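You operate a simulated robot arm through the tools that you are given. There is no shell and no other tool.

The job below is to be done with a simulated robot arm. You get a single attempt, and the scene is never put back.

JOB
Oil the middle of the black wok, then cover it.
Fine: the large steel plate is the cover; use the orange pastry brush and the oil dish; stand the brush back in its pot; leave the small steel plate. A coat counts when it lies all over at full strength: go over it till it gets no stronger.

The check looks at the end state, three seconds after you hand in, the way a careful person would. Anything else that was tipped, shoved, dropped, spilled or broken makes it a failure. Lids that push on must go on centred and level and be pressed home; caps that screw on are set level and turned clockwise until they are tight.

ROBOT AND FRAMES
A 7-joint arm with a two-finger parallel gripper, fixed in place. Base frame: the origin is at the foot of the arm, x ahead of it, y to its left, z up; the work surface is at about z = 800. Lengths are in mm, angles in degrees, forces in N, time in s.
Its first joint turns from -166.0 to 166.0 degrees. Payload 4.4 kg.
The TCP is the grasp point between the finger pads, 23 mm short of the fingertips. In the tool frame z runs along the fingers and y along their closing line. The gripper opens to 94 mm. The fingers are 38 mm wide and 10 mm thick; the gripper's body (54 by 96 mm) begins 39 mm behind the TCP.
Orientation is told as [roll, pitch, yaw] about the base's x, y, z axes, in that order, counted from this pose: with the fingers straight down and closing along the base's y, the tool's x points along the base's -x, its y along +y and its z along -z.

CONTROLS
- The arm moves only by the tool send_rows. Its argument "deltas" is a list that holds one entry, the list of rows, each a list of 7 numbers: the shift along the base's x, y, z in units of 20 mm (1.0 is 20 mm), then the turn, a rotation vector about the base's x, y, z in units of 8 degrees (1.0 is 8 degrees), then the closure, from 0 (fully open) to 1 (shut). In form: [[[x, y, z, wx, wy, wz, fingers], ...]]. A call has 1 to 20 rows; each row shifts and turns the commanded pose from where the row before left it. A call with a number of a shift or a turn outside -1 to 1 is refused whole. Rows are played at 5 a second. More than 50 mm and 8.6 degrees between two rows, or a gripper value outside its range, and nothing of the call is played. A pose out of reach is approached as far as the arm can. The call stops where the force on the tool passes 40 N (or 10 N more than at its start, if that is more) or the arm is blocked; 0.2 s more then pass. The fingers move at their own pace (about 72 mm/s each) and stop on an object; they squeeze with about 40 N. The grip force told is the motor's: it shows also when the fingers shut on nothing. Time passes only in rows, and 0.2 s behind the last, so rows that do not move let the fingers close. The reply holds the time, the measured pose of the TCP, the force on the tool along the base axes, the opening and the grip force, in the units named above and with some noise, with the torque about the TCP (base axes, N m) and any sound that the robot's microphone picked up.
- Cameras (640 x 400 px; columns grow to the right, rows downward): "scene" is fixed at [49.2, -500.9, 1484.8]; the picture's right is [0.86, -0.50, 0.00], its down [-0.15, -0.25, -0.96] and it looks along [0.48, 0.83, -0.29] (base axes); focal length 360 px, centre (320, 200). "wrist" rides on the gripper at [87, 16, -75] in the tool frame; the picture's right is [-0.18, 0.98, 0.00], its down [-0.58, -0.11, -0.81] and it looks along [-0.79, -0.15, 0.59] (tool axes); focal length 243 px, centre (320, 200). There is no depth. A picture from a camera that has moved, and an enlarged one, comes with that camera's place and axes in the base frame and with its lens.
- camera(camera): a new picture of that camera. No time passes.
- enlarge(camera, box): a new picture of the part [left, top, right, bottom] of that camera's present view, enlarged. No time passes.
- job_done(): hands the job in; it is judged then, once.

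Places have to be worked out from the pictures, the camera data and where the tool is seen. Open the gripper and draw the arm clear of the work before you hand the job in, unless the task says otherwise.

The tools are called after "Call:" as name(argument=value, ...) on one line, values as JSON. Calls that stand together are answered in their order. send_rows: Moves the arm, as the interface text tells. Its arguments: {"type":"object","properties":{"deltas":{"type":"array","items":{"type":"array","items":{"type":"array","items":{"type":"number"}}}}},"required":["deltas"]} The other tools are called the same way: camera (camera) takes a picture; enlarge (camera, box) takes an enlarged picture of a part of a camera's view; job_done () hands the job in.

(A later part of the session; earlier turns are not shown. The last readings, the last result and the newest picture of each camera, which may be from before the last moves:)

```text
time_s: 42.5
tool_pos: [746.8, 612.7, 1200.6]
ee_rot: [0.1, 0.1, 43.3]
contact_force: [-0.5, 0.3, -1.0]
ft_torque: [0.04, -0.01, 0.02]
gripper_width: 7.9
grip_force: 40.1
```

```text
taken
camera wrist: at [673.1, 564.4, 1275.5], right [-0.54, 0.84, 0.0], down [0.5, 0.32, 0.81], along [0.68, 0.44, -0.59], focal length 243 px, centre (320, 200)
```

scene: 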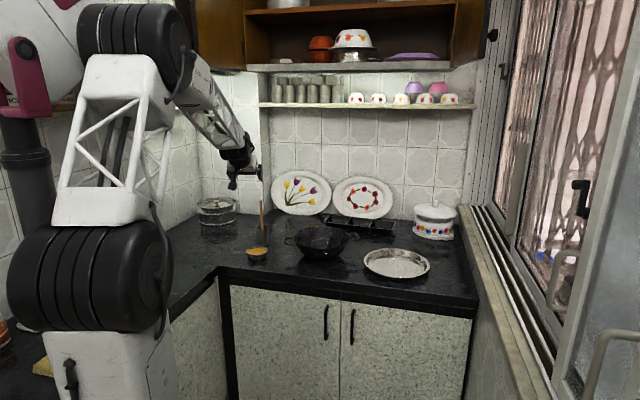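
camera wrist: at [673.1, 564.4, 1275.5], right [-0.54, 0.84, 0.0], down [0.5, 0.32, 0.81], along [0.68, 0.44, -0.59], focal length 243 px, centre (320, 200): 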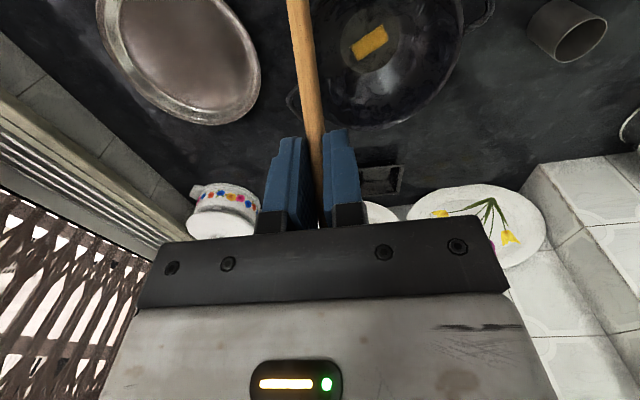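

There is a clear yellow patch of oil in the wok, only part of the disc. I enlarge it.

Call:
enlarge(camera="wrist", box=[290, 0, 490, 125])

Call:
enlarge(camera="wrist", box=[330, 0, 426, 60])

```text
3.20 times, centred on (390, 62) of wrist
camera zoom: at [673.1, 564.4, 1275.5], right [-0.54, 0.84, 0.0], down [0.5, 0.32, 0.81], along [0.68, 0.44, -0.59], focal length 776 px, centre (96, 640)
```

zoom: 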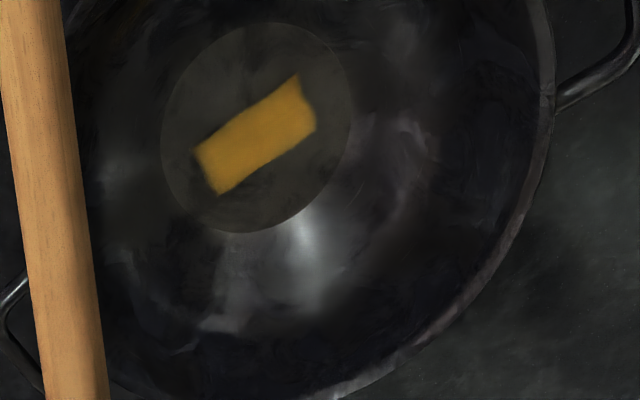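

```text
6.67 times, centred on (378, 30) of wrist
camera zoom: at [673.1, 564.4, 1275.5], right [-0.54, 0.84, 0.0], down [0.5, 0.32, 0.81], along [0.68, 0.44, -0.59], focal length 1618 px, centre (-67, 1333)
```

zoom: 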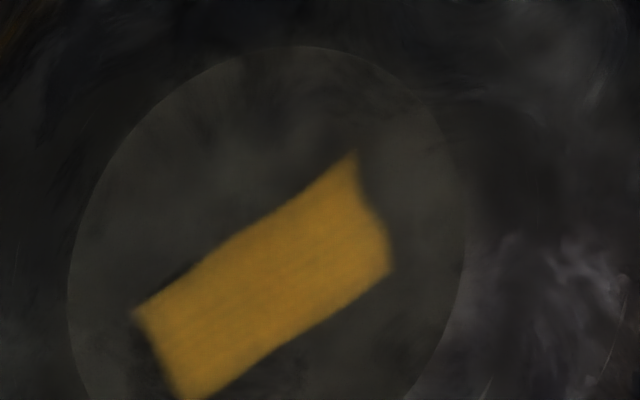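

The painted patch is about 59 × 27 mm on a 101 mm disc now centred near (775, 733); only the first strokes left oil, so the brush likely ran dry or lost contact later. I check how the brush sits in the grip.

Call:
enlarge(camera="scene", box=[250, 130, 410, 250])

Call:
enlarge(camera="wrist", box=[240, 0, 400, 100])

```text
3.33 times, centred on (330, 190) of scene
camera zoom: at [49.2, -500.9, 1484.8], right [0.86, -0.5, 0.0], down [-0.15, -0.25, -0.96], along [0.48, 0.83, -0.29], focal length 1200 px, centre (287, 233)
```

zoom: 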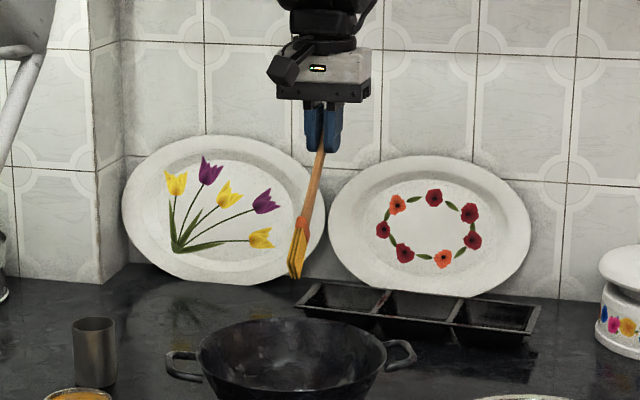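

```text
4.00 times, centred on (320, 50) of wrist
camera zoom: at [673.1, 564.4, 1275.5], right [-0.54, 0.84, 0.0], down [0.5, 0.32, 0.81], along [0.68, 0.44, -0.59], focal length 970 px, centre (320, 800)
```

zoom: 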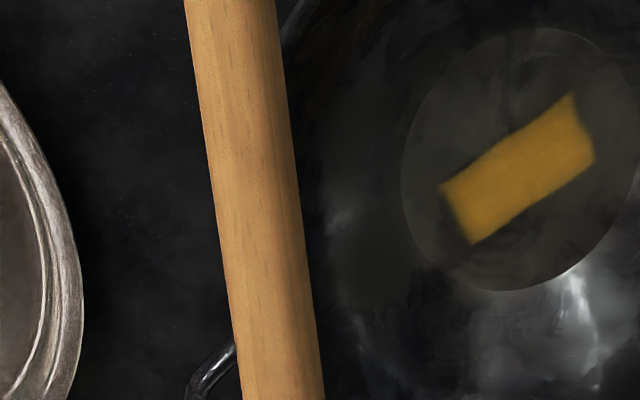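

The brush still sits at 45° in the tool frame as expected, with yellow bristles. I go back over the wok to a spot beside the painted patch, about (785, 759), for a light test stroke to learn whether it is dry or was just not touching.

Call:
send_rows(deltas=[[[0.2, 1, 0, 0.6501, -0.6898, 0, 1], [0.25, 1, 0, 0.6501, -0.6898, 0, 1], [0.25, 1, 0, 0.6501, -0.6898, 0, 1], [0.25, 1, 0, 0.6501, -0.6898, 0, 1], [0.25, 1, 0, 0.6501, -0.6898, 0, 1], [0.3, 1, 0, 0.6501, -0.6898, 0, 1], [0.4, 1, 0, 0, 0, 0, 1], [0, 0.3, -1, 0, 0, 0, 1], [0, 0, -1, 0, 0, 0, 1], [0, 0, -1, 0, 0, 0, 1], [0, 0, -1, 0, 0, 0, 1], [0, 0, 0, 0, 0, 0, 1]]])

Call:
enlarge(camera="scene", box=[270, 170, 366, 250])

```text
time_s: 45.1
tool_pos: [783.5, 759.6, 1120.4]
ee_rot: [-0.1, -45.5, 43.4]
contact_force: [-0.4, 0.8, -0.7]
ft_torque: [-0.01, -0.01, -0.01]
gripper_width: 8.0
grip_force: 40.0
```

```text
5.00 times, centred on (318, 210) of scene
camera zoom: at [49.2, -500.9, 1484.8], right [0.86, -0.5, 0.0], down [-0.15, -0.25, -0.96], along [0.48, 0.83, -0.29], focal length 1801 px, centre (330, 150)
```

zoom: 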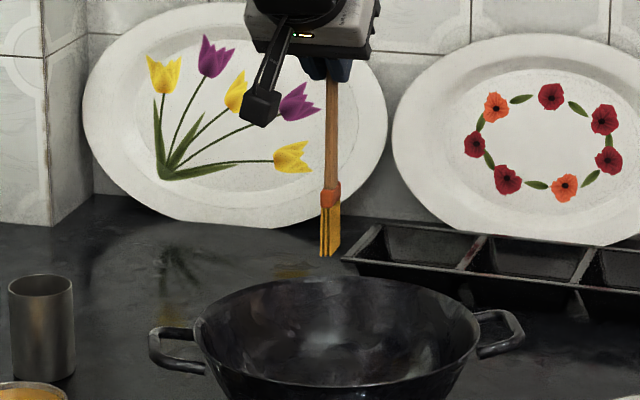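

The tip is about 175 mm below the TCP. I descend to just above the wok bottom.

Call:
send_rows(deltas=[[[0, 0, -1, 0, 0, 0, 1], [0, 0, -1, 0, 0, 0, 1], [0, 0, -1, 0, 0, 0, 1], [0, 0, -1, 0, 0, 0, 1], [0, 0, -1, 0, 0, 0, 1], [0, 0, -1, 0, 0, 0, 1], [0, 0, -0.5, 0, 0, 0, 1], [0, 0, -0.2, 0, 0, 0, 1], [0, 0, 0, 0, 0, 0, 1]]])

```text
time_s: 47.1
tool_pos: [786.3, 758.1, 986.1]
ee_rot: [-0.1, -45.5, 43.2]
contact_force: [0.2, -0.3, -0.3]
ft_torque: [0.03, -0.03, -0.01]
gripper_width: 7.9
grip_force: 40.1
```

No contact at 986. I step down by 1–2 mm readings until I feel about 4 N.

Call:
send_rows(deltas=[[[0, 0, -0.1, 0, 0, 0, 1], [0, 0, 0, 0, 0, 0, 1]]])

Call:
send_rows(deltas=[[[0, 0, -0.08, 0, 0, 0, 1], [0, 0, 0, 0, 0, 0, 1]]])

Call:
send_rows(deltas=[[[0, 0, -0.05, 0, 0, 0, 1], [0, 0, 0, 0, 0, 0, 1]]])

```text
time_s: 47.7
tool_pos: [786.0, 758.6, 984.9]
ee_rot: [-0.1, -45.5, 43.4]
contact_force: [-0.5, -0.5, -0.1]
ft_torque: [-0.01, -0.01, 0.01]
gripper_width: 8.1
grip_force: 40.1
```

```text
time_s: 48.3
tool_pos: [785.9, 758.2, 982.5]
ee_rot: [0.0, -45.5, 43.3]
contact_force: [-0.5, 1.3, -0.4]
ft_torque: [0.01, -0.01, -0.01]
gripper_width: 7.9
grip_force: 39.7
```

```text
time_s: 48.9
tool_pos: [786.5, 760.0, 981.7]
ee_rot: [-0.2, -45.5, 43.3]
contact_force: [-0.1, -0.1, -1.2]
ft_torque: [0.0, 0.02, 0.0]
gripper_width: 8.2
grip_force: 40.0
```

Call:
send_rows(deltas=[[[0, 0, -0.05, 0, 0, 0, 1], [0, 0, 0, 0, 0, 0, 1]]])

Call:
send_rows(deltas=[[[0, 0, -0.05, 0, 0, 0, 1], [0, 0, 0, 0, 0, 0, 1]]])

```text
time_s: 49.5
tool_pos: [785.1, 757.9, 980.3]
ee_rot: [-0.1, -45.5, 43.4]
contact_force: [-0.4, -0.4, -0.9]
ft_torque: [0.01, 0.0, -0.02]
gripper_width: 8.0
grip_force: 40.3
```

```text
time_s: 50.1
tool_pos: [787.1, 758.6, 980.1]
ee_rot: [0.0, -45.5, 43.4]
contact_force: [0.6, 0.2, 4.1]
ft_torque: [-0.07, -0.07, 0.0]
gripper_width: 8.0
grip_force: 39.2
```

Light contact of 4 N. I do a short back-and-forth along (0.93, −0.37), ±15 mm, and check the wok stays put.

Call:
send_rows(deltas=[[[0.35, -0.1375, 0, 0, 0, 0, 1], [0.35, -0.1375, 0, 0, 0, 0, 1], [-0.35, 0.1375, 0, 0, 0, 0, 1], [-0.35, 0.1375, 0, 0, 0, 0, 1], [-0.35, 0.1375, 0, 0, 0, 0, 1], [-0.35, 0.1375, 0, 0, 0, 0, 1], [0.35, -0.1375, 0, 0, 0, 0, 1], [0.35, -0.1375, 0, 0, 0, 0, 1], [0, 0, 0, 0, 0, 0, 1]]])

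Call:
enlarge(camera="scene", box=[280, 210, 360, 260])

```text
time_s: 52.1
tool_pos: [784.8, 760.1, 980.1]
ee_rot: [-0.1, -45.4, 43.3]
contact_force: [-1.8, 1.6, 7.3]
ft_torque: [0.41, 0.31, 0.04]
gripper_width: 8.1
grip_force: 40.5
```

```text
8.00 times, centred on (320, 235) of scene
camera zoom: at [49.2, -500.9, 1484.8], right [0.86, -0.5, 0.0], down [-0.15, -0.25, -0.96], along [0.48, 0.83, -0.29], focal length 2881 px, centre (320, -80)
```

zoom: 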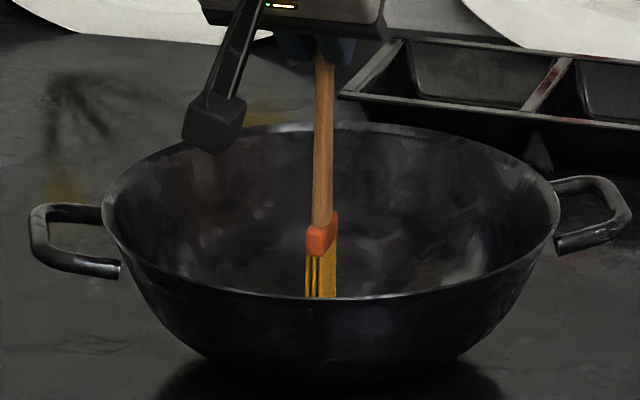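

The wok did not move. I lift out and return to the viewing pose to see whether this stroke left oil.

Call:
send_rows(deltas=[[[0, 0, 1, 0, 0, 0, 1], [0, 0, 1, 0, 0, 0, 1], [0, 0, 1, 0, 0, 0, 1], [0, 0, 1, 0, 0, 0, 1], [0, 0, 1, 0, 0, 0, 1], [0, 0, 1, 0, 0, 0, 1], [0, 0, 1, 0, 0, 0, 1], [0, 0, 1, 0, 0, 0, 1], [0, 0, 1, 0, 0, 0, 1], [0, 0, 1, 0, 0, 0, 1], [-0.24, -0.92, 0.12, -0.6501, 0.6898, 0, 1], [-0.24, -0.92, 0.12, -0.6501, 0.6898, 0, 1], [-0.24, -0.92, 0.12, -0.6501, 0.6898, 0, 1], [-0.24, -0.92, 0.12, -0.6501, 0.6898, 0, 1], [-0.24, -0.92, 0.12, -0.6501, 0.6898, 0, 1], [-0.24, -0.92, 0.12, -0.6501, 0.6898, 0, 1], [-0.24, -0.92, 0.12, 0, 0, 0, 1], [-0.24, -0.92, 0.12, 0, 0, 0, 1], [0, 0, 0, 0, 0, 0, 1]]])

Call:
enlarge(camera="wrist", box=[290, 0, 490, 125])

```text
time_s: 56.1
tool_pos: [746.5, 610.8, 1200.5]
ee_rot: [0.0, 0.1, 43.3]
contact_force: [0.0, 0.5, -0.6]
ft_torque: [0.01, 0.0, 0.0]
gripper_width: 8.1
grip_force: 40.2
```

```text
3.20 times, centred on (390, 62) of wrist
camera zoom: at [672.9, 562.8, 1275.7], right [-0.54, 0.84, 0.0], down [0.5, 0.32, 0.81], along [0.68, 0.44, -0.59], focal length 776 px, centre (96, 640)
```

zoom: 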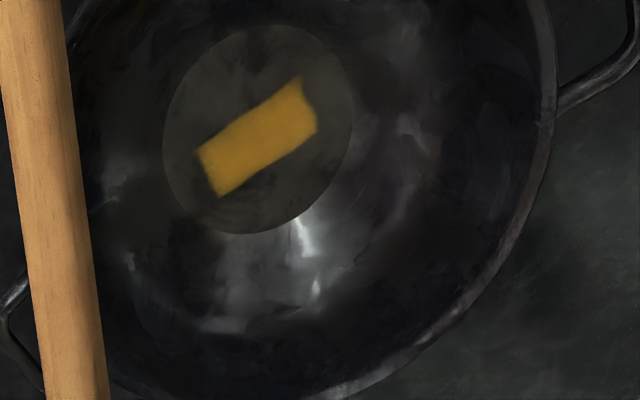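

No new oil, so the brush is spent despite its colour: one dip covers only a limited area. I go back to the dish for a longer dip, raising the tilt to 45° and yaw to 58° on the way.

Call:
send_rows(deltas=[[[-0.657, 0.706, -0.265, 0.6501, -0.6898, 0, 1], [-0.657, 0.706, -0.265, 0.6501, -0.6898, 0, 1], [-0.657, 0.706, -0.265, 0.6501, -0.6898, 0, 1], [-0.657, 0.706, -0.265, 0.6501, -0.6898, 0, 1], [-0.657, 0.706, -0.265, 0.6501, -0.6898, 0, 1], [-0.657, 0.706, -0.265, 0.6501, -0.6898, 0, 1], [-0.657, 0.706, -0.265, 0, 0, 0.1693, 1], [-0.657, 0.706, -0.265, 0, 0, 0.1693, 1], [-0.657, 0.706, -0.265, 0, 0, 0.1693, 1], [-0.657, 0.706, -0.265, 0, 0, 0.1693, 1], [-0.657, 0.706, -0.265, 0, 0, 0.1693, 1], [-0.657, 0.706, -0.265, 0, 0, 0.1693, 1], [-0.657, 0.706, -0.265, 0, 0, 0.1693, 1], [-0.657, 0.706, -0.265, 0, 0, 0.1693, 1], [-0.657, 0.706, -0.265, 0, 0, 0.1693, 1], [-0.657, 0.706, -0.265, 0, 0, 0.1693, 1], [-0.657, 0.706, -0.265, 0, 0, 0.1693, 1], [0, 0, 0, 0, 0, 0, 1]]])

Call:
enlarge(camera="scene", box=[218, 180, 298, 260])

```text
time_s: 59.9
tool_pos: [525.0, 851.1, 1109.1]
ee_rot: [0.0, -45.5, 58.1]
contact_force: [0.9, -0.4, -1.3]
ft_torque: [0.01, 0.0, -0.01]
gripper_width: 7.9
grip_force: 40.3
```

```text
5.00 times, centred on (258, 220) of scene
camera zoom: at [49.2, -500.9, 1484.8], right [0.86, -0.5, 0.0], down [-0.15, -0.25, -0.96], along [0.48, 0.83, -0.29], focal length 1801 px, centre (630, 100)
```

zoom: 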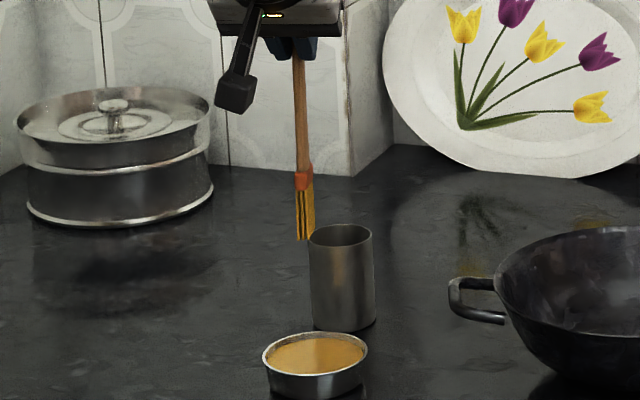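

The brush hangs over the dish again. I lower to just above the oil and then step down lightly.

Call:
send_rows(deltas=[[[0, 0, -1, 0, 0, 0, 1], [0, 0, -1, 0, 0, 0, 1], [0, 0, -1, 0, 0, 0, 1], [0, 0, -1, 0, 0, 0, 1], [0, 0, -1, 0, 0, 0, 1], [0, 0, -0.3, 0, 0, 0, 1], [0, 0, 0, 0, 0, 0, 1]]])

Call:
send_rows(deltas=[[[0, 0, -0.1, 0, 0, 0, 1], [0, 0, -0.05, 0, 0, 0, 1], [0, 0, 0, 0, 0, 0, 1]]])

Call:
send_rows(deltas=[[[0, 0, -0.05, 0, 0, 0, 1], [0, 0, 0, 0, 0, 0, 1]]])

Call:
send_rows(deltas=[[[0, 0, -0.05, 0, 0, 0, 1], [0, 0, 0, 0, 0, 0, 1]]])

```text
time_s: 61.5
tool_pos: [525.3, 852.0, 1004.3]
ee_rot: [-0.1, -45.4, 58.3]
contact_force: [0.2, 0.4, -0.1]
ft_torque: [0.02, 0.01, -0.04]
gripper_width: 8.0
grip_force: 39.9
```

```text
time_s: 62.3
tool_pos: [523.3, 852.0, 1000.5]
ee_rot: [0.0, -45.5, 58.1]
contact_force: [0.0, -0.7, -0.8]
ft_torque: [0.0, 0.02, 0.03]
gripper_width: 7.9
grip_force: 40.4
```

```text
time_s: 62.9
tool_pos: [525.1, 852.3, 998.3]
ee_rot: [-0.2, -45.6, 58.2]
contact_force: [0.2, 0.0, -0.3]
ft_torque: [0.0, -0.01, 0.05]
gripper_width: 8.2
grip_force: 40.3
```

```text
time_s: 63.5
tool_pos: [524.5, 851.7, 999.8]
ee_rot: [-0.1, -45.5, 58.2]
contact_force: [0.1, 1.4, 1.7]
ft_torque: [0.04, -0.01, 0.02]
gripper_width: 7.9
grip_force: 40.3
```

Contact begins. One more millimetre, then I hold for two seconds to soak the bristles.

Call:
send_rows(deltas=[[[0, 0, -0.05, 0, 0, 0, 1], [0, 0, 0, 0, 0, 0, 1], [0, 0, 0, 0, 0, 0, 1], [0, 0, 0, 0, 0, 0, 1], [0, 0, 0, 0, 0, 0, 1], [0, 0, 0, 0, 0, 0, 1], [0, 0, 0, 0, 0, 0, 1], [0, 0, 0, 0, 0, 0, 1], [0, 0, 0, 0, 0, 0, 1], [0, 0, 0, 0, 0, 0, 1]]])

Call:
enlarge(camera="scene", box=[226, 210, 290, 260])

```text
time_s: 65.7
tool_pos: [523.9, 851.7, 999.0]
ee_rot: [0.0, -45.5, 58.3]
contact_force: [-0.4, 0.4, 19.0]
ft_torque: [0.36, -0.18, 0.02]
gripper_width: 8.0
grip_force: 39.9
```

```text
8.00 times, centred on (258, 235) of scene
camera zoom: at [49.2, -500.9, 1484.8], right [0.86, -0.5, 0.0], down [-0.15, -0.25, -0.96], along [0.48, 0.83, -0.29], focal length 2881 px, centre (816, -80)
```

zoom: 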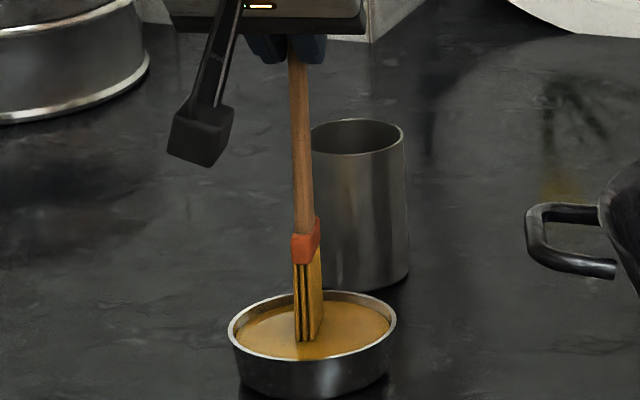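

Bristles soaked. I lift clear of the dish and carry the brush back over the wok.

Call:
send_rows(deltas=[[[0, 0, 0.5, 0, 0, 0, 1], [0, 0, 1, 0, 0, 0, 1], [0, 0, 1, 0, 0, 0, 1], [0, 0, 1, 0, 0, 0, 1], [0, 0, 1, 0, 0, 0, 1], [0, 0, 1, 0, 0, 0, 1], [0, 0, 0, 0, 0, 0, 1]]])

Call:
send_rows(deltas=[[[0.932, -0.335, 0, 0, 0, -0.133, 1], [0.932, -0.335, 0, 0, 0, -0.133, 1], [0.932, -0.335, 0, 0, 0, -0.133, 1], [0.932, -0.335, 0, 0, 0, -0.133, 1], [0.932, -0.335, 0, 0, 0, -0.133, 1], [0.932, -0.335, 0, 0, 0, -0.133, 1], [0.932, -0.335, 0, 0, 0, -0.133, 1], [0.932, -0.335, 0, 0, 0, -0.133, 1], [0.932, -0.335, 0, 0, 0, -0.133, 1], [0.932, -0.335, 0, 0, 0, -0.133, 1], [0.932, -0.335, 0, 0, 0, -0.133, 1], [0.932, -0.335, 0, 0, 0, -0.133, 1], [0.932, -0.335, 0, 0, 0, -0.133, 1], [0.932, -0.335, 0, 0, 0, -0.133, 1], [0, 0, 0, 0, 0, 0, 1]]])

Call:
enlarge(camera="scene", box=[270, 170, 366, 250])

```text
time_s: 67.3
tool_pos: [523.9, 850.9, 1107.6]
ee_rot: [-0.1, -45.5, 58.3]
contact_force: [0.5, 0.4, -0.2]
ft_torque: [-0.02, 0.0, 0.02]
gripper_width: 8.0
grip_force: 39.9
```

```text
time_s: 70.5
tool_pos: [785.9, 757.8, 1106.0]
ee_rot: [-0.1, -45.5, 43.4]
contact_force: [0.8, -0.2, -0.7]
ft_torque: [0.0, 0.02, -0.01]
gripper_width: 7.9
grip_force: 40.2
```

```text
5.00 times, centred on (318, 210) of scene
camera zoom: at [49.2, -500.9, 1484.8], right [0.86, -0.5, 0.0], down [-0.15, -0.25, -0.96], along [0.48, 0.83, -0.29], focal length 1801 px, centre (330, 150)
```

zoom: 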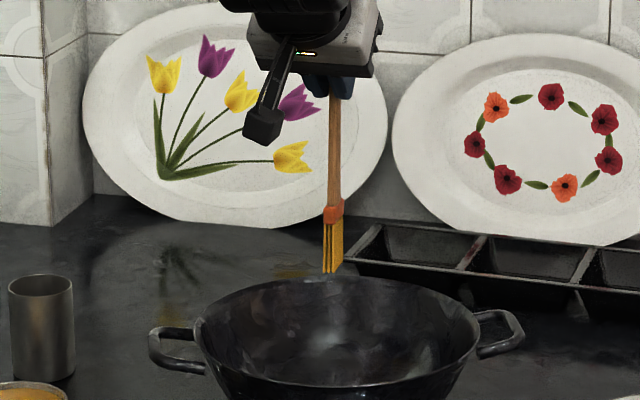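

I take a tight zoom of the brush head to learn its orientation, then lower it into the wok.

Call:
enlarge(camera="scene", box=[308, 206, 334, 228])

Call:
send_rows(deltas=[[[0, 0, -1, 0, 0, 0, 1], [0, 0, -1, 0, 0, 0, 1], [0, 0, -1, 0, 0, 0, 1], [0, 0, -1, 0, 0, 0, 1], [0, 0, -1, 0, 0, 0, 1], [0, 0, -1, 0, 0, 0, 1], [0, 0, -0.1, 0, 0, 0, 1], [0, 0, 0, 0, 0, 0, 1]]])

```text
16.00 times, centred on (321, 217) of scene
camera zoom: at [49.2, -500.9, 1484.8], right [0.86, -0.5, 0.0], down [-0.15, -0.25, -0.96], along [0.48, 0.83, -0.29], focal length 5762 px, centre (304, -72)
```

zoom: 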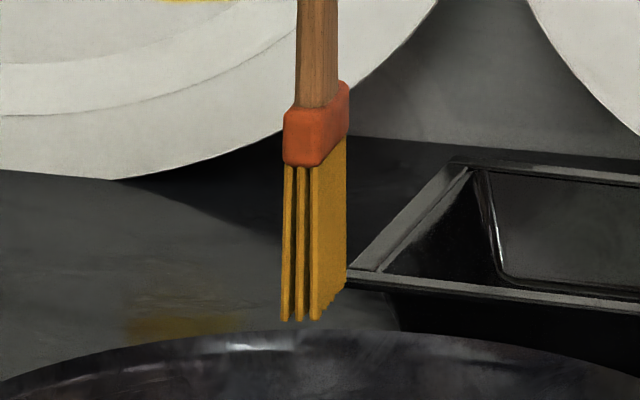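

```text
time_s: 72.3
tool_pos: [784.6, 758.0, 985.6]
ee_rot: [-0.1, -45.6, 43.4]
contact_force: [-0.1, -0.5, -0.7]
ft_torque: [0.0, 0.02, 0.0]
gripper_width: 7.9
grip_force: 39.9
```

The head is about 27 mm wide along the radial direction (azimuth ~44°) and 10 mm thick along the tangential one, so strokes along the tangential direction (−0.69, 0.73) sweep the widest band. I step down to light contact.

Call:
send_rows(deltas=[[[0, 0, -0.2, 0, 0, 0, 1], [0, 0, 0, 0, 0, 0, 1]]])

Call:
send_rows(deltas=[[[0, 0, -0.05, 0, 0, 0, 1], [0, 0, 0, 0, 0, 0, 1]]])

Call:
send_rows(deltas=[[[0, 0, -0.04, 0, 0, 0, 1], [0, 0, 0, 0, 0, 0, 1]]])

```text
time_s: 72.9
tool_pos: [785.1, 758.8, 981.1]
ee_rot: [-0.2, -45.4, 43.4]
contact_force: [-0.2, 0.3, -0.4]
ft_torque: [-0.01, 0.05, -0.02]
gripper_width: 7.9
grip_force: 40.1
```

```text
time_s: 73.5
tool_pos: [783.8, 757.5, 980.7]
ee_rot: [-0.2, -45.5, 43.4]
contact_force: [1.2, 0.8, -0.8]
ft_torque: [0.01, -0.03, -0.02]
gripper_width: 8.1
grip_force: 40.0
```

```text
time_s: 74.1
tool_pos: [784.4, 758.2, 980.5]
ee_rot: [-0.1, -45.6, 43.4]
contact_force: [-0.6, 0.1, 4.6]
ft_torque: [0.0, -0.05, -0.03]
gripper_width: 7.8
grip_force: 40.0
```

About 4.6 N contact. I stroke along the tangential direction over ±27 mm, three passes, at gentle speed.

Call:
send_rows(deltas=[[[-0.27, 0.285, 0, 0, 0, 0, 1], [-0.27, 0.285, 0, 0, 0, 0, 1], [0.371, -0.393, 0, 0, 0, 0, 1], [0.371, -0.393, 0, 0, 0, 0, 1], [0.371, -0.393, 0, 0, 0, 0, 1], [0.371, -0.393, 0, 0, 0, 0, 1], [0.371, -0.393, 0, 0, 0, 0, 1]]])

Call:
enlarge(camera="scene", box=[280, 210, 360, 260])

```text
time_s: 75.7
tool_pos: [810.3, 729.5, 979.6]
ee_rot: [0.0, -45.5, 43.3]
contact_force: [-3.9, 2.4, 12.9]
ft_torque: [0.75, 0.45, 0.13]
gripper_width: 8.0
grip_force: 39.9
```

```text
8.00 times, centred on (320, 235) of scene
camera zoom: at [49.2, -500.9, 1484.8], right [0.86, -0.5, 0.0], down [-0.15, -0.25, -0.96], along [0.48, 0.83, -0.29], focal length 2881 px, centre (320, -80)
```

zoom: 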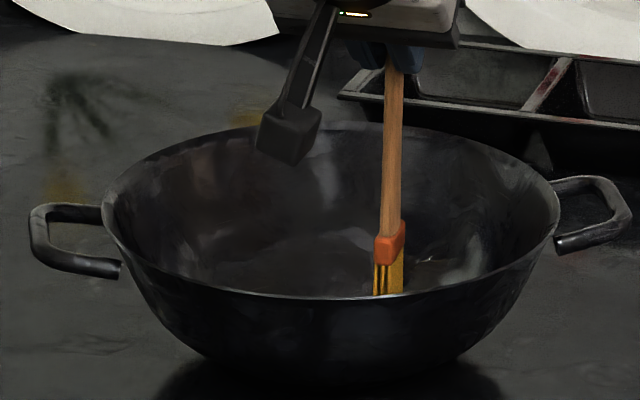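

The wok stays put and drag is small (about 4.6 N). I make a return pass, then lift out to the viewing pose and inspect.

Call:
send_rows(deltas=[[[-0.371, 0.393, 0, 0, 0, 0, 1], [-0.371, 0.393, 0, 0, 0, 0, 1], [-0.371, 0.393, 0, 0, 0, 0, 1], [-0.371, 0.393, 0, 0, 0, 0, 1], [-0.371, 0.393, 0, 0, 0, 0, 1], [0.371, -0.393, 0, 0, 0, 0, 1], [0.371, -0.393, 0, 0, 0, 0, 1], [0, 0, 0, 0, 0, 0, 1]]])

Call:
send_rows(deltas=[[[0, 0, 1, 0, 0, 0, 1], [0, 0, 1, 0, 0, 0, 1], [0, 0, 1, 0, 0, 0, 1], [0, 0, 1, 0, 0, 0, 1], [0, 0, 1, 0, 0, 0, 1], [0, 0, 1, 0, 0, 0, 1], [0, 0, 1, 0, 0, 0, 1], [0, 0, 1, 0, 0, 0, 1], [0, 0, 1, 0, 0, 0, 1], [0, 0, 1, 0, 0, 0, 1], [-0.24, -0.92, 0.12, -0.6501, 0.6898, 0, 1], [-0.24, -0.92, 0.12, -0.6501, 0.6898, 0, 1], [-0.24, -0.92, 0.12, -0.6501, 0.6898, 0, 1], [-0.24, -0.92, 0.12, -0.6501, 0.6898, 0, 1], [-0.24, -0.92, 0.12, -0.6501, 0.6898, 0, 1], [-0.24, -0.92, 0.12, -0.6501, 0.6898, 0, 1], [-0.24, -0.92, 0.12, 0, 0, 0, 1], [-0.24, -0.92, 0.12, 0, 0, 0, 1], [0, 0, 0, 0, 0, 0, 1]]])

Call:
enlarge(camera="wrist", box=[290, 0, 490, 125])

```text
time_s: 77.5
tool_pos: [790.0, 753.9, 980.2]
ee_rot: [-0.1, -45.4, 43.3]
contact_force: [-2.6, 1.8, 9.5]
ft_torque: [0.57, 0.24, 0.1]
gripper_width: 8.2
grip_force: 39.6
```

```text
time_s: 81.5
tool_pos: [749.5, 604.9, 1198.3]
ee_rot: [0.1, 0.2, 43.3]
contact_force: [0.3, -0.1, -0.9]
ft_torque: [0.03, -0.01, -0.01]
gripper_width: 8.2
grip_force: 39.0
```

```text
3.20 times, centred on (390, 62) of wrist
camera zoom: at [675.9, 557.3, 1273.3], right [-0.54, 0.84, 0.0], down [0.5, 0.32, 0.81], along [0.68, 0.44, -0.59], focal length 776 px, centre (96, 640)
```

zoom: 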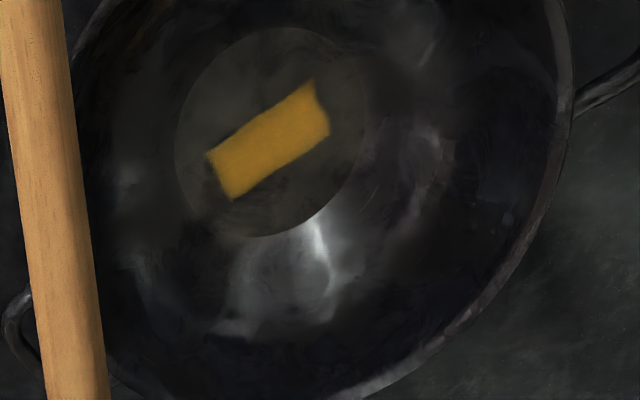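

Still only the first patch. The first strokes that painted were pressed at about 20–30 N, the later ones only at 4–13 N, so the bristles may need a firmer press. I return to a spot beside the patch, inside the disc, to test a firm press.

Call:
send_rows(deltas=[[[0.269, 0.904, 0, 0.6501, -0.6898, 0, 1], [0.269, 0.904, 0, 0.6501, -0.6898, 0, 1], [0.269, 0.904, 0, 0.6501, -0.6898, 0, 1], [0.269, 0.904, -0.4, 0.6501, -0.6898, 0, 1], [0.269, 0.904, -1, 0.6501, -0.6898, 0, 1], [0.269, 0.904, -1, 0.6501, -0.6898, 0, 1], [0.269, 0.904, -1, 0, 0, 0, 1], [0.269, 0.904, -1, 0, 0, 0, 1], [0, 0, -1, 0, 0, 0, 1], [0, 0, -1, 0, 0, 0, 1], [0, 0, -1, 0, 0, 0, 1], [0, 0, -1, 0, 0, 0, 1], [0, 0, -1, 0, 0, 0, 1], [0, 0, -1, 0, 0, 0, 1], [0, 0, -0.3, 0, 0, 0, 1], [0, 0, 0, 0, 0, 0, 1]]])

Call:
enlarge(camera="scene", box=[280, 210, 360, 260])

```text
time_s: 84.9
tool_pos: [794.1, 751.5, 984.7]
ee_rot: [0.0, -45.4, 43.4]
contact_force: [-0.5, -0.4, -0.6]
ft_torque: [-0.02, 0.03, -0.01]
gripper_width: 7.9
grip_force: 40.4
```

```text
8.00 times, centred on (320, 235) of scene
camera zoom: at [49.2, -500.9, 1484.8], right [0.86, -0.5, 0.0], down [-0.15, -0.25, -0.96], along [0.48, 0.83, -0.29], focal length 2881 px, centre (320, -80)
```

zoom: 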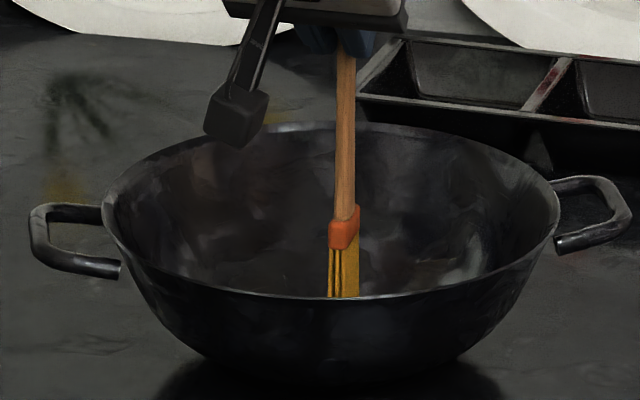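

Now lowering to contact and pressing in 1 mm increments towards about 25 N.

Call:
send_rows(deltas=[[[0, 0, -0.2, 0, 0, 0, 1], [0, 0, -0.05, 0, 0, 0, 1], [0, 0, 0, 0, 0, 0, 1]]])

Call:
send_rows(deltas=[[[0, 0, -0.05, 0, 0, 0, 1], [0, 0, 0, 0, 0, 0, 1]]])

Call:
send_rows(deltas=[[[0, 0, -0.05, 0, 0, 0, 1], [0, 0, 0, 0, 0, 0, 1]]])

```text
time_s: 85.7
tool_pos: [793.5, 751.7, 980.3]
ee_rot: [-0.2, -45.4, 43.3]
contact_force: [-0.9, 0.9, 0.7]
ft_torque: [0.04, 0.03, 0.03]
gripper_width: 7.9
grip_force: 39.8
```

```text
time_s: 86.3
tool_pos: [793.9, 750.5, 980.4]
ee_rot: [-0.1, -45.6, 43.4]
contact_force: [0.0, -0.7, 11.0]
ft_torque: [0.11, -0.11, 0.0]
gripper_width: 7.8
grip_force: 39.8
```

```text
time_s: 86.9
tool_pos: [793.5, 752.1, 980.2]
ee_rot: [-0.1, -45.6, 43.4]
contact_force: [0.1, -0.5, 21.5]
ft_torque: [0.32, -0.27, -0.02]
gripper_width: 8.0
grip_force: 40.0
```

At 21.5 N press, I stroke ±20 mm tangentially, two full passes.

Call:
send_rows(deltas=[[[-0.344, 0.364, 0, 0, 0, 0, 1], [-0.344, 0.364, 0, 0, 0, 0, 1], [0.344, -0.364, 0, 0, 0, 0, 1], [0.344, -0.364, 0, 0, 0, 0, 1], [0.344, -0.364, 0, 0, 0, 0, 1], [0.344, -0.364, 0, 0, 0, 0, 1], [-0.344, 0.364, 0, 0, 0, 0, 1], [-0.344, 0.364, 0, 0, 0, 0, 1], [-0.344, 0.364, 0, 0, 0, 0, 1], [-0.344, 0.364, 0, 0, 0, 0, 1], [0.344, -0.364, 0, 0, 0, 0, 1], [0.344, -0.364, 0, 0, 0, 0, 1]]])

Call:
enlarge(camera="scene", box=[280, 210, 360, 260])

```text
time_s: 89.5
tool_pos: [792.9, 750.7, 978.1]
ee_rot: [-0.1, -45.5, 43.4]
contact_force: [-6.0, 6.1, 23.4]
ft_torque: [1.25, 0.82, 0.15]
gripper_width: 8.6
grip_force: 39.5
```

```text
8.00 times, centred on (320, 235) of scene
camera zoom: at [49.2, -500.9, 1484.8], right [0.86, -0.5, 0.0], down [-0.15, -0.25, -0.96], along [0.48, 0.83, -0.29], focal length 2881 px, centre (320, -80)
```

zoom: 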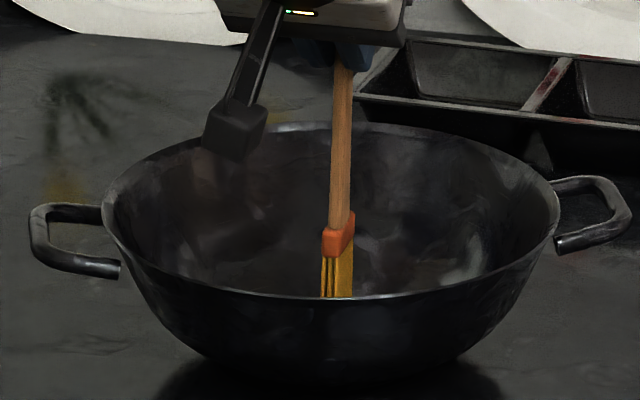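

The wok stayed in place at 23 N. I lift and go to the viewing pose to inspect the result.

Call:
send_rows(deltas=[[[0, 0, 1, 0, 0, 0, 1], [0, 0, 1, 0, 0, 0, 1], [0, 0, 1, 0, 0, 0, 1], [0, 0, 1, 0, 0, 0, 1], [0, 0, 1, 0, 0, 0, 1], [0, 0, 1, 0, 0, 0, 1], [0, 0, 1, 0, 0, 0, 1], [0, 0, 1, 0, 0, 0, 1], [0, 0, 1, 0, 0, 0, 1], [0, 0, 1, 0, 0, 0, 1], [-0.269, -0.904, 0.12, -0.6501, 0.6898, 0, 1], [-0.269, -0.904, 0.12, -0.6501, 0.6898, 0, 1], [-0.269, -0.904, 0.12, -0.6501, 0.6898, 0, 1], [-0.269, -0.904, 0.12, -0.6501, 0.6898, 0, 1], [-0.269, -0.904, 0.12, -0.6501, 0.6898, 0, 1], [-0.269, -0.904, 0.12, -0.6501, 0.6898, 0, 1], [-0.269, -0.904, 0.12, 0, 0, 0, 1], [-0.269, -0.904, 0.12, 0, 0, 0, 1], [0, 0, 0, 0, 0, 0, 1]]])

Call:
enlarge(camera="wrist", box=[290, 0, 490, 125])

Call:
enlarge(camera="scene", box=[290, 150, 370, 230])

```text
time_s: 93.5
tool_pos: [751.7, 604.1, 1196.1]
ee_rot: [-0.1, 0.1, 43.2]
contact_force: [-0.4, -0.8, 0.1]
ft_torque: [0.0, -0.01, 0.0]
gripper_width: 8.2
grip_force: 39.6
```

```text
3.20 times, centred on (390, 62) of wrist
camera zoom: at [677.1, 556.7, 1270.8], right [-0.54, 0.84, 0.0], down [0.5, 0.32, 0.81], along [0.68, 0.44, -0.59], focal length 776 px, centre (96, 640)
```

zoom: 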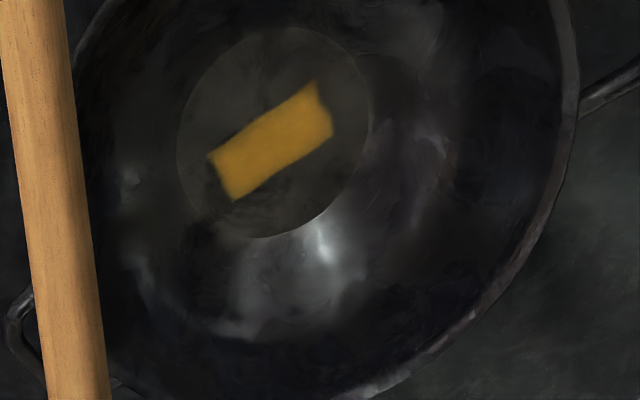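

```text
5.00 times, centred on (330, 190) of scene
camera zoom: at [49.2, -500.9, 1484.8], right [0.86, -0.5, 0.0], down [-0.15, -0.25, -0.96], along [0.48, 0.83, -0.29], focal length 1801 px, centre (270, 250)
```

zoom: 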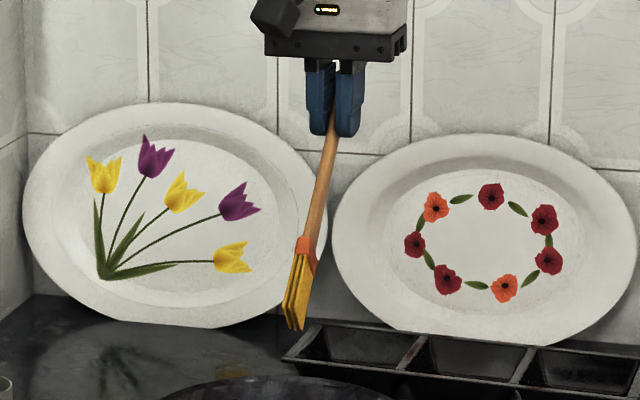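

No new oil even with a firm press. I zoom on the bristles now to compare their colour with the freshly dipped state.

Call:
enlarge(camera="scene", box=[320, 190, 352, 220])

Call:
enlarge(camera="wrist", box=[336, 0, 416, 50])

Call:
camera(camera="wrist")

```text
13.33 times, centred on (336, 205) of scene
camera zoom: at [49.2, -500.9, 1484.8], right [0.86, -0.5, 0.0], down [-0.15, -0.25, -0.96], along [0.48, 0.83, -0.29], focal length 4802 px, centre (107, 133)
```

zoom: 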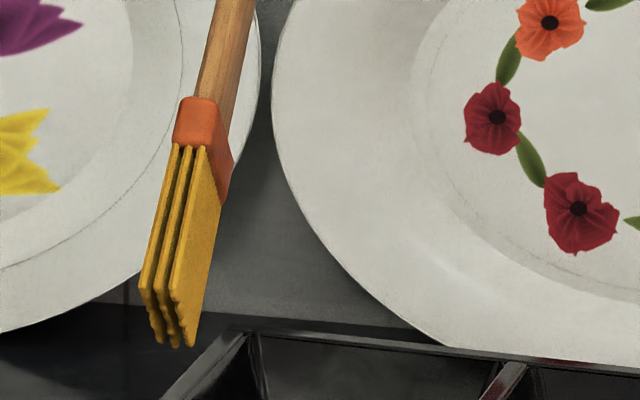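

```text
8.00 times, centred on (376, 25) of wrist
camera zoom: at [677.1, 556.7, 1270.8], right [-0.54, 0.84, 0.0], down [0.5, 0.32, 0.81], along [0.68, 0.44, -0.59], focal length 1941 px, centre (-128, 1600)
```

zoom: 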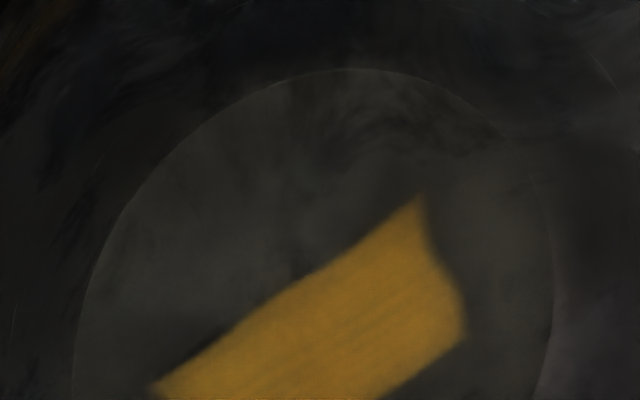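

```text
taken
camera wrist: at [677.1, 556.7, 1270.8], right [-0.54, 0.84, 0.0], down [0.5, 0.32, 0.81], along [0.68, 0.44, -0.59], focal length 243 px, centre (320, 200)
```

wrist: 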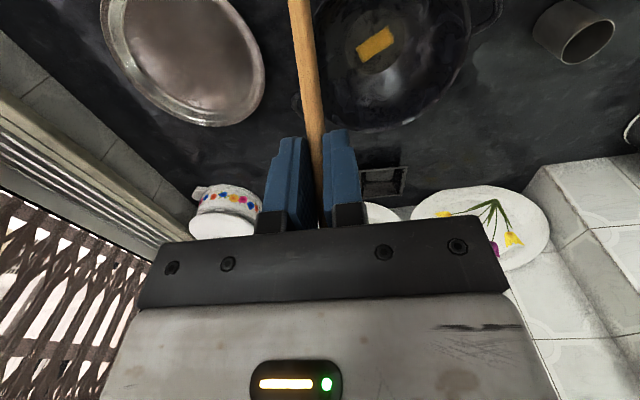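

The patch is unchanged and bristles still look yellow, so either the second dip did not reload the brush or a firmer press is needed. I run a discriminating cycle: a harder dip first, then a light stroke at one place and a firm stroke at another.

Call:
send_rows(deltas=[[[-0.6726, 0.7262, -0.253, 0.6501, -0.6898, 0, 1], [-0.6726, 0.7262, -0.253, 0.6501, -0.6898, 0, 1], [-0.6726, 0.7262, -0.253, 0.6501, -0.6898, 0, 1], [-0.6726, 0.7262, -0.253, 0.6501, -0.6898, 0, 1], [-0.6726, 0.7262, -0.253, 0.6501, -0.6898, 0, 1], [-0.6726, 0.7262, -0.253, 0.6501, -0.6898, 0, 1], [-0.6726, 0.7262, -0.253, 0, 0, 0.1693, 1], [-0.6726, 0.7262, -0.253, 0, 0, 0.1693, 1], [-0.6726, 0.7262, -0.253, 0, 0, 0.1693, 1], [-0.6726, 0.7262, -0.253, 0, 0, 0.1693, 1], [-0.6726, 0.7262, -0.253, 0, 0, 0.1693, 1], [-0.6726, 0.7262, -0.253, 0, 0, 0.1693, 1], [-0.6726, 0.7262, -0.253, 0, 0, 0.1693, 1], [-0.6726, 0.7262, -0.253, 0, 0, 0.1693, 1], [-0.6726, 0.7262, -0.253, 0, 0, 0.1693, 1], [-0.6726, 0.7262, -0.253, 0, 0, 0.1693, 1], [-0.6726, 0.7262, -0.253, 0, 0, 0.1693, 1], [0, 0, 0, 0, 0, 0, 1]]])

Call:
send_rows(deltas=[[[0, 0, -1, 0, 0, 0, 1], [0, 0, -1, 0, 0, 0, 1], [0, 0, -1, 0, 0, 0, 1], [0, 0, -1, 0, 0, 0, 1], [0, 0, -1, 0, 0, 0, 1], [0, 0, -0.3, 0, 0, 0, 1], [0, 0, 0, 0, 0, 0, 1]]])

Call:
enlarge(camera="scene", box=[242, 228, 274, 260])

```text
time_s: 97.3
tool_pos: [520.4, 852.0, 1110.4]
ee_rot: [-0.1, -45.5, 58.2]
contact_force: [-1.2, -0.7, -1.1]
ft_torque: [0.0, -0.02, 0.0]
gripper_width: 7.8
grip_force: 40.2
```

```text
time_s: 98.9
tool_pos: [519.9, 852.1, 1003.8]
ee_rot: [-0.2, -45.4, 58.1]
contact_force: [-0.1, -0.2, -0.3]
ft_torque: [-0.01, -0.01, 0.03]
gripper_width: 7.9
grip_force: 39.5
```

```text
12.50 times, centred on (258, 244) of scene
camera zoom: at [49.2, -500.9, 1484.8], right [0.86, -0.5, 0.0], down [-0.15, -0.25, -0.96], along [0.48, 0.83, -0.29], focal length 4502 px, centre (1095, -350)
```

zoom: 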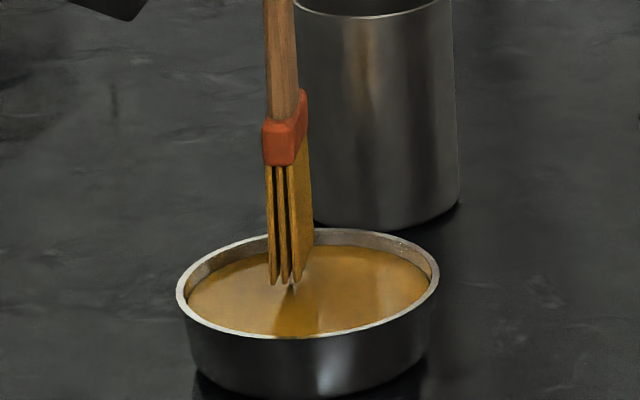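

The tip hovers about 3–4 mm above the oil, 6 mm left of centre. I shift it to centre and press down harder, then hold.

Call:
send_rows(deltas=[[[0.215, -0.125, 0, 0, 0, 0, 1], [0, 0, -0.1, 0, 0, 0, 1], [0, 0, -0.1, 0, 0, 0, 1], [0, 0, -0.1, 0, 0, 0, 1], [0, 0, -0.05, 0, 0, 0, 1], [0, 0, 0, 0, 0, 0, 1]]])

Call:
enlarge(camera="scene", box=[242, 228, 274, 260])

```text
time_s: 100.3
tool_pos: [524.9, 850.6, 997.9]
ee_rot: [-0.1, -45.6, 58.2]
contact_force: [-0.2, -0.3, -0.6]
ft_torque: [0.02, 0.01, 0.0]
gripper_width: 7.8
grip_force: 40.0
```

```text
12.50 times, centred on (258, 244) of scene
camera zoom: at [49.2, -500.9, 1484.8], right [0.86, -0.5, 0.0], down [-0.15, -0.25, -0.96], along [0.48, 0.83, -0.29], focal length 4502 px, centre (1095, -350)
```

zoom: 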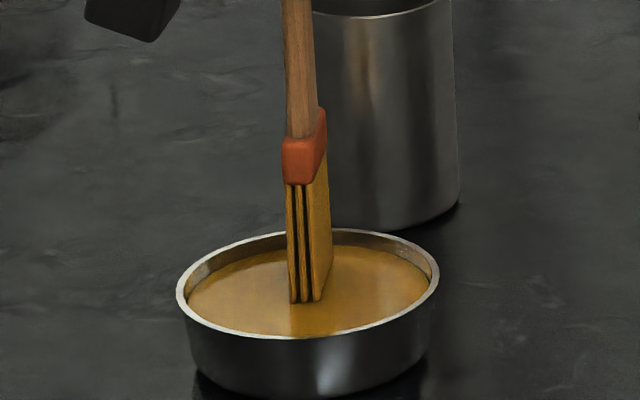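

Just about touching with no force yet. I press on in small steps.

Call:
send_rows(deltas=[[[0, 0, -0.1, 0, 0, 0, 1], [0, 0, -0.05, 0, 0, 0, 1], [0, 0, 0, 0, 0, 0, 1]]])

Call:
send_rows(deltas=[[[0, 0, -0.05, 0, 0, 0, 1], [0, 0, 0, 0, 0, 0, 1]]])

Call:
send_rows(deltas=[[[0, 0, -0.05, 0, 0, 0, 1], [0, 0, 0, 0, 0, 0, 1]]])

Call:
enlarge(camera="scene", box=[242, 228, 274, 260])

```text
time_s: 101.1
tool_pos: [525.4, 850.9, 996.7]
ee_rot: [-0.1, -45.8, 58.2]
contact_force: [-1.0, 0.0, 23.5]
ft_torque: [0.25, -0.02, 0.0]
gripper_width: 8.1
grip_force: 40.0
```

```text
time_s: 101.8
tool_pos: [525.9, 850.7, 997.0]
ee_rot: [-0.1, -45.8, 58.1]
contact_force: [0.4, 0.5, 5.6]
ft_torque: [0.23, -0.05, -0.03]
gripper_width: 7.9
grip_force: 40.1
stopped in row 2: the force on the tool passed its limit at 41 N (the readings are from after the stop); the commanded pose is now the measured one
```

```text
time_s: 102.4
tool_pos: [526.0, 849.4, 996.0]
ee_rot: [-0.1, -45.8, 58.1]
contact_force: [0.1, -2.5, 14.9]
ft_torque: [-0.13, -0.05, 0.04]
gripper_width: 8.4
grip_force: 39.7
```

```text
12.50 times, centred on (258, 244) of scene
camera zoom: at [49.2, -500.9, 1484.8], right [0.86, -0.5, 0.0], down [-0.15, -0.25, -0.96], along [0.48, 0.83, -0.29], focal length 4502 px, centre (1095, -350)
```

zoom: 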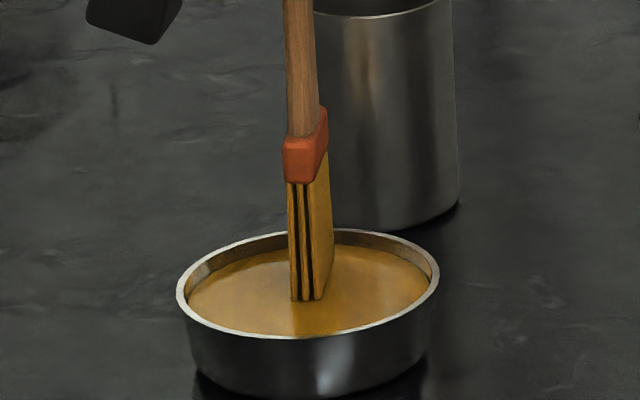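

Dip peaked at 41 N. I lift and carry the brush back over the wok to the first test spot.

Call:
send_rows(deltas=[[[0, 0, 0.5, 0, 0, 0, 1], [0, 0, 1, 0, 0, 0, 1], [0, 0, 1, 0, 0, 0, 1], [0, 0, 1, 0, 0, 0, 1], [0, 0, 1, 0, 0, 0, 1], [0, 0, 1, 0, 0, 0, 1], [0, 0, 0, 0, 0, 0, 1]]])

Call:
send_rows(deltas=[[[0.952, -0.357, 0, 0, 0, -0.132, 1], [0.952, -0.357, 0, 0, 0, -0.132, 1], [0.952, -0.357, 0, 0, 0, -0.132, 1], [0.952, -0.357, 0, 0, 0, -0.132, 1], [0.952, -0.357, 0, 0, 0, -0.132, 1], [0.952, -0.357, 0, 0, 0, -0.132, 1], [0.952, -0.357, 0, 0, 0, -0.132, 1], [0.952, -0.357, 0, 0, 0, -0.132, 1], [0.952, -0.357, 0, 0, 0, -0.132, 1], [0.952, -0.357, 0, 0, 0, -0.132, 1], [0.952, -0.357, 0, 0, 0, -0.132, 1], [0.952, -0.357, 0, 0, 0, -0.132, 1], [0.952, -0.357, 0, 0, 0, -0.132, 1], [0.952, -0.357, 0, 0, 0, -0.132, 1], [0, 0, 0, 0, 0, 0, 1]]])

Call:
send_rows(deltas=[[[0, 0, -1, 0, 0, 0, 1], [0, 0, -1, 0, 0, 0, 1], [0, 0, -1, 0, 0, 0, 1], [0, 0, -1, 0, 0, 0, 1], [0, 0, -1, 0, 0, 0, 1], [0, 0, -0.9, 0, 0, 0, 1], [0, 0, 0, 0, 0, 0, 1]]])

```text
time_s: 104.0
tool_pos: [526.7, 850.4, 1105.0]
ee_rot: [-0.1, -45.7, 58.2]
contact_force: [-0.7, -0.7, -0.4]
ft_torque: [-0.02, 0.02, -0.03]
gripper_width: 8.0
grip_force: 39.9
```

```text
time_s: 107.2
tool_pos: [794.3, 750.1, 1105.1]
ee_rot: [-0.2, -45.7, 43.3]
contact_force: [-0.1, -0.3, -0.9]
ft_torque: [-0.02, 0.01, 0.01]
gripper_width: 8.1
grip_force: 40.3
```

```text
time_s: 108.8
tool_pos: [793.7, 750.6, 986.8]
ee_rot: [-0.1, -45.7, 43.5]
contact_force: [-0.6, 0.1, -0.5]
ft_torque: [0.03, 0.0, 0.04]
gripper_width: 8.0
grip_force: 39.8
```

Now down to contact with small steps.

Call:
send_rows(deltas=[[[0, 0, -0.15, 0, 0, 0, 1], [0, 0, -0.15, 0, 0, 0, 1], [0, 0, 0, 0, 0, 0, 1]]])

Call:
send_rows(deltas=[[[0, 0, -0.1, 0, 0, 0, 1], [0, 0, 0, 0, 0, 0, 1]]])

Call:
send_rows(deltas=[[[0, 0, -0.05, 0, 0, 0, 1], [0, 0, 0, 0, 0, 0, 1]]])

Call:
send_rows(deltas=[[[0, 0, -0.05, 0, 0, 0, 1], [0, 0, 0, 0, 0, 0, 1]]])

```text
time_s: 109.6
tool_pos: [793.4, 750.1, 981.1]
ee_rot: [-0.1, -45.7, 43.4]
contact_force: [0.4, 0.1, 0.1]
ft_torque: [-0.02, -0.01, 0.03]
gripper_width: 8.0
grip_force: 40.0
```

```text
time_s: 110.2
tool_pos: [791.3, 749.8, 978.9]
ee_rot: [-0.1, -45.7, 43.6]
contact_force: [-0.8, 0.0, -0.3]
ft_torque: [0.01, -0.01, 0.0]
gripper_width: 7.9
grip_force: 39.8
```

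```text
time_s: 110.8
tool_pos: [791.6, 750.2, 978.1]
ee_rot: [0.0, -45.8, 43.4]
contact_force: [0.6, -0.1, 0.0]
ft_torque: [-0.03, 0.01, 0.02]
gripper_width: 8.0
grip_force: 40.5
```

```text
time_s: 111.4
tool_pos: [792.7, 749.2, 978.2]
ee_rot: [-0.2, -45.8, 43.4]
contact_force: [0.3, 0.1, 3.6]
ft_torque: [0.04, -0.2, 0.0]
gripper_width: 7.9
grip_force: 40.0
```

Light contact of 3.6 N. I add a touch more press and stroke ±15 mm tangentially at spot A.

Call:
send_rows(deltas=[[[0, 0, -0.03, 0, 0, 0, 1], [-0.515, 0.545, 0, 0, 0, 0, 1], [0.515, -0.545, 0, 0, 0, 0, 1], [0.515, -0.545, 0, 0, 0, 0, 1], [-0.515, 0.545, 0, 0, 0, 0, 1], [-0.515, 0.545, 0, 0, 0, 0, 1], [0.515, -0.545, 0, 0, 0, 0, 1]]])

```text
time_s: 113.0
tool_pos: [790.9, 751.8, 978.6]
ee_rot: [0.0, -45.8, 43.4]
contact_force: [-2.3, 3.5, 10.2]
ft_torque: [0.72, 0.38, 0.12]
gripper_width: 8.0
grip_force: 39.9
```

10 N contact during that stroke. Now I lift a bit, shift to spot B on the near side of the disc, and press firmly there.

Call:
send_rows(deltas=[[[0, 0, 0.5, 0, 0, 0, 1], [-0.873, -0.825, 0, 0, 0, 0, 1], [-0.873, -0.825, 0, 0, 0, 0, 1], [0, 0, -0.35, 0, 0, 0, 1], [0, 0, -0.15, 0, 0, 0, 1], [0, 0, 0, 0, 0, 0, 1]]])

Call:
send_rows(deltas=[[[0, 0, -0.1, 0, 0, 0, 1], [0, 0, 0, 0, 0, 0, 1]]])

Call:
send_rows(deltas=[[[0, 0, -0.05, 0, 0, 0, 1], [0, 0, 0, 0, 0, 0, 1]]])

```text
time_s: 114.4
tool_pos: [757.6, 717.6, 976.9]
ee_rot: [-0.1, -45.8, 43.4]
contact_force: [-1.9, -2.4, 13.6]
ft_torque: [-0.2, 0.22, -0.01]
gripper_width: 8.1
grip_force: 39.8
```

```text
time_s: 115.0
tool_pos: [756.2, 717.8, 978.6]
ee_rot: [-0.1, -46.1, 43.5]
contact_force: [0.2, -1.1, 33.4]
ft_torque: [0.21, -0.29, 0.0]
gripper_width: 7.9
grip_force: 39.8
```

```text
time_s: 115.4
tool_pos: [757.3, 719.3, 976.1]
ee_rot: [-0.1, -46.1, 43.3]
contact_force: [0.5, -0.3, 2.8]
ft_torque: [-0.12, -0.02, 0.02]
gripper_width: 8.1
grip_force: 39.9
stopped in row 2: the force on the tool passed its limit at 43 N (the readings are from after the stop); the commanded pose is now the measured one
```

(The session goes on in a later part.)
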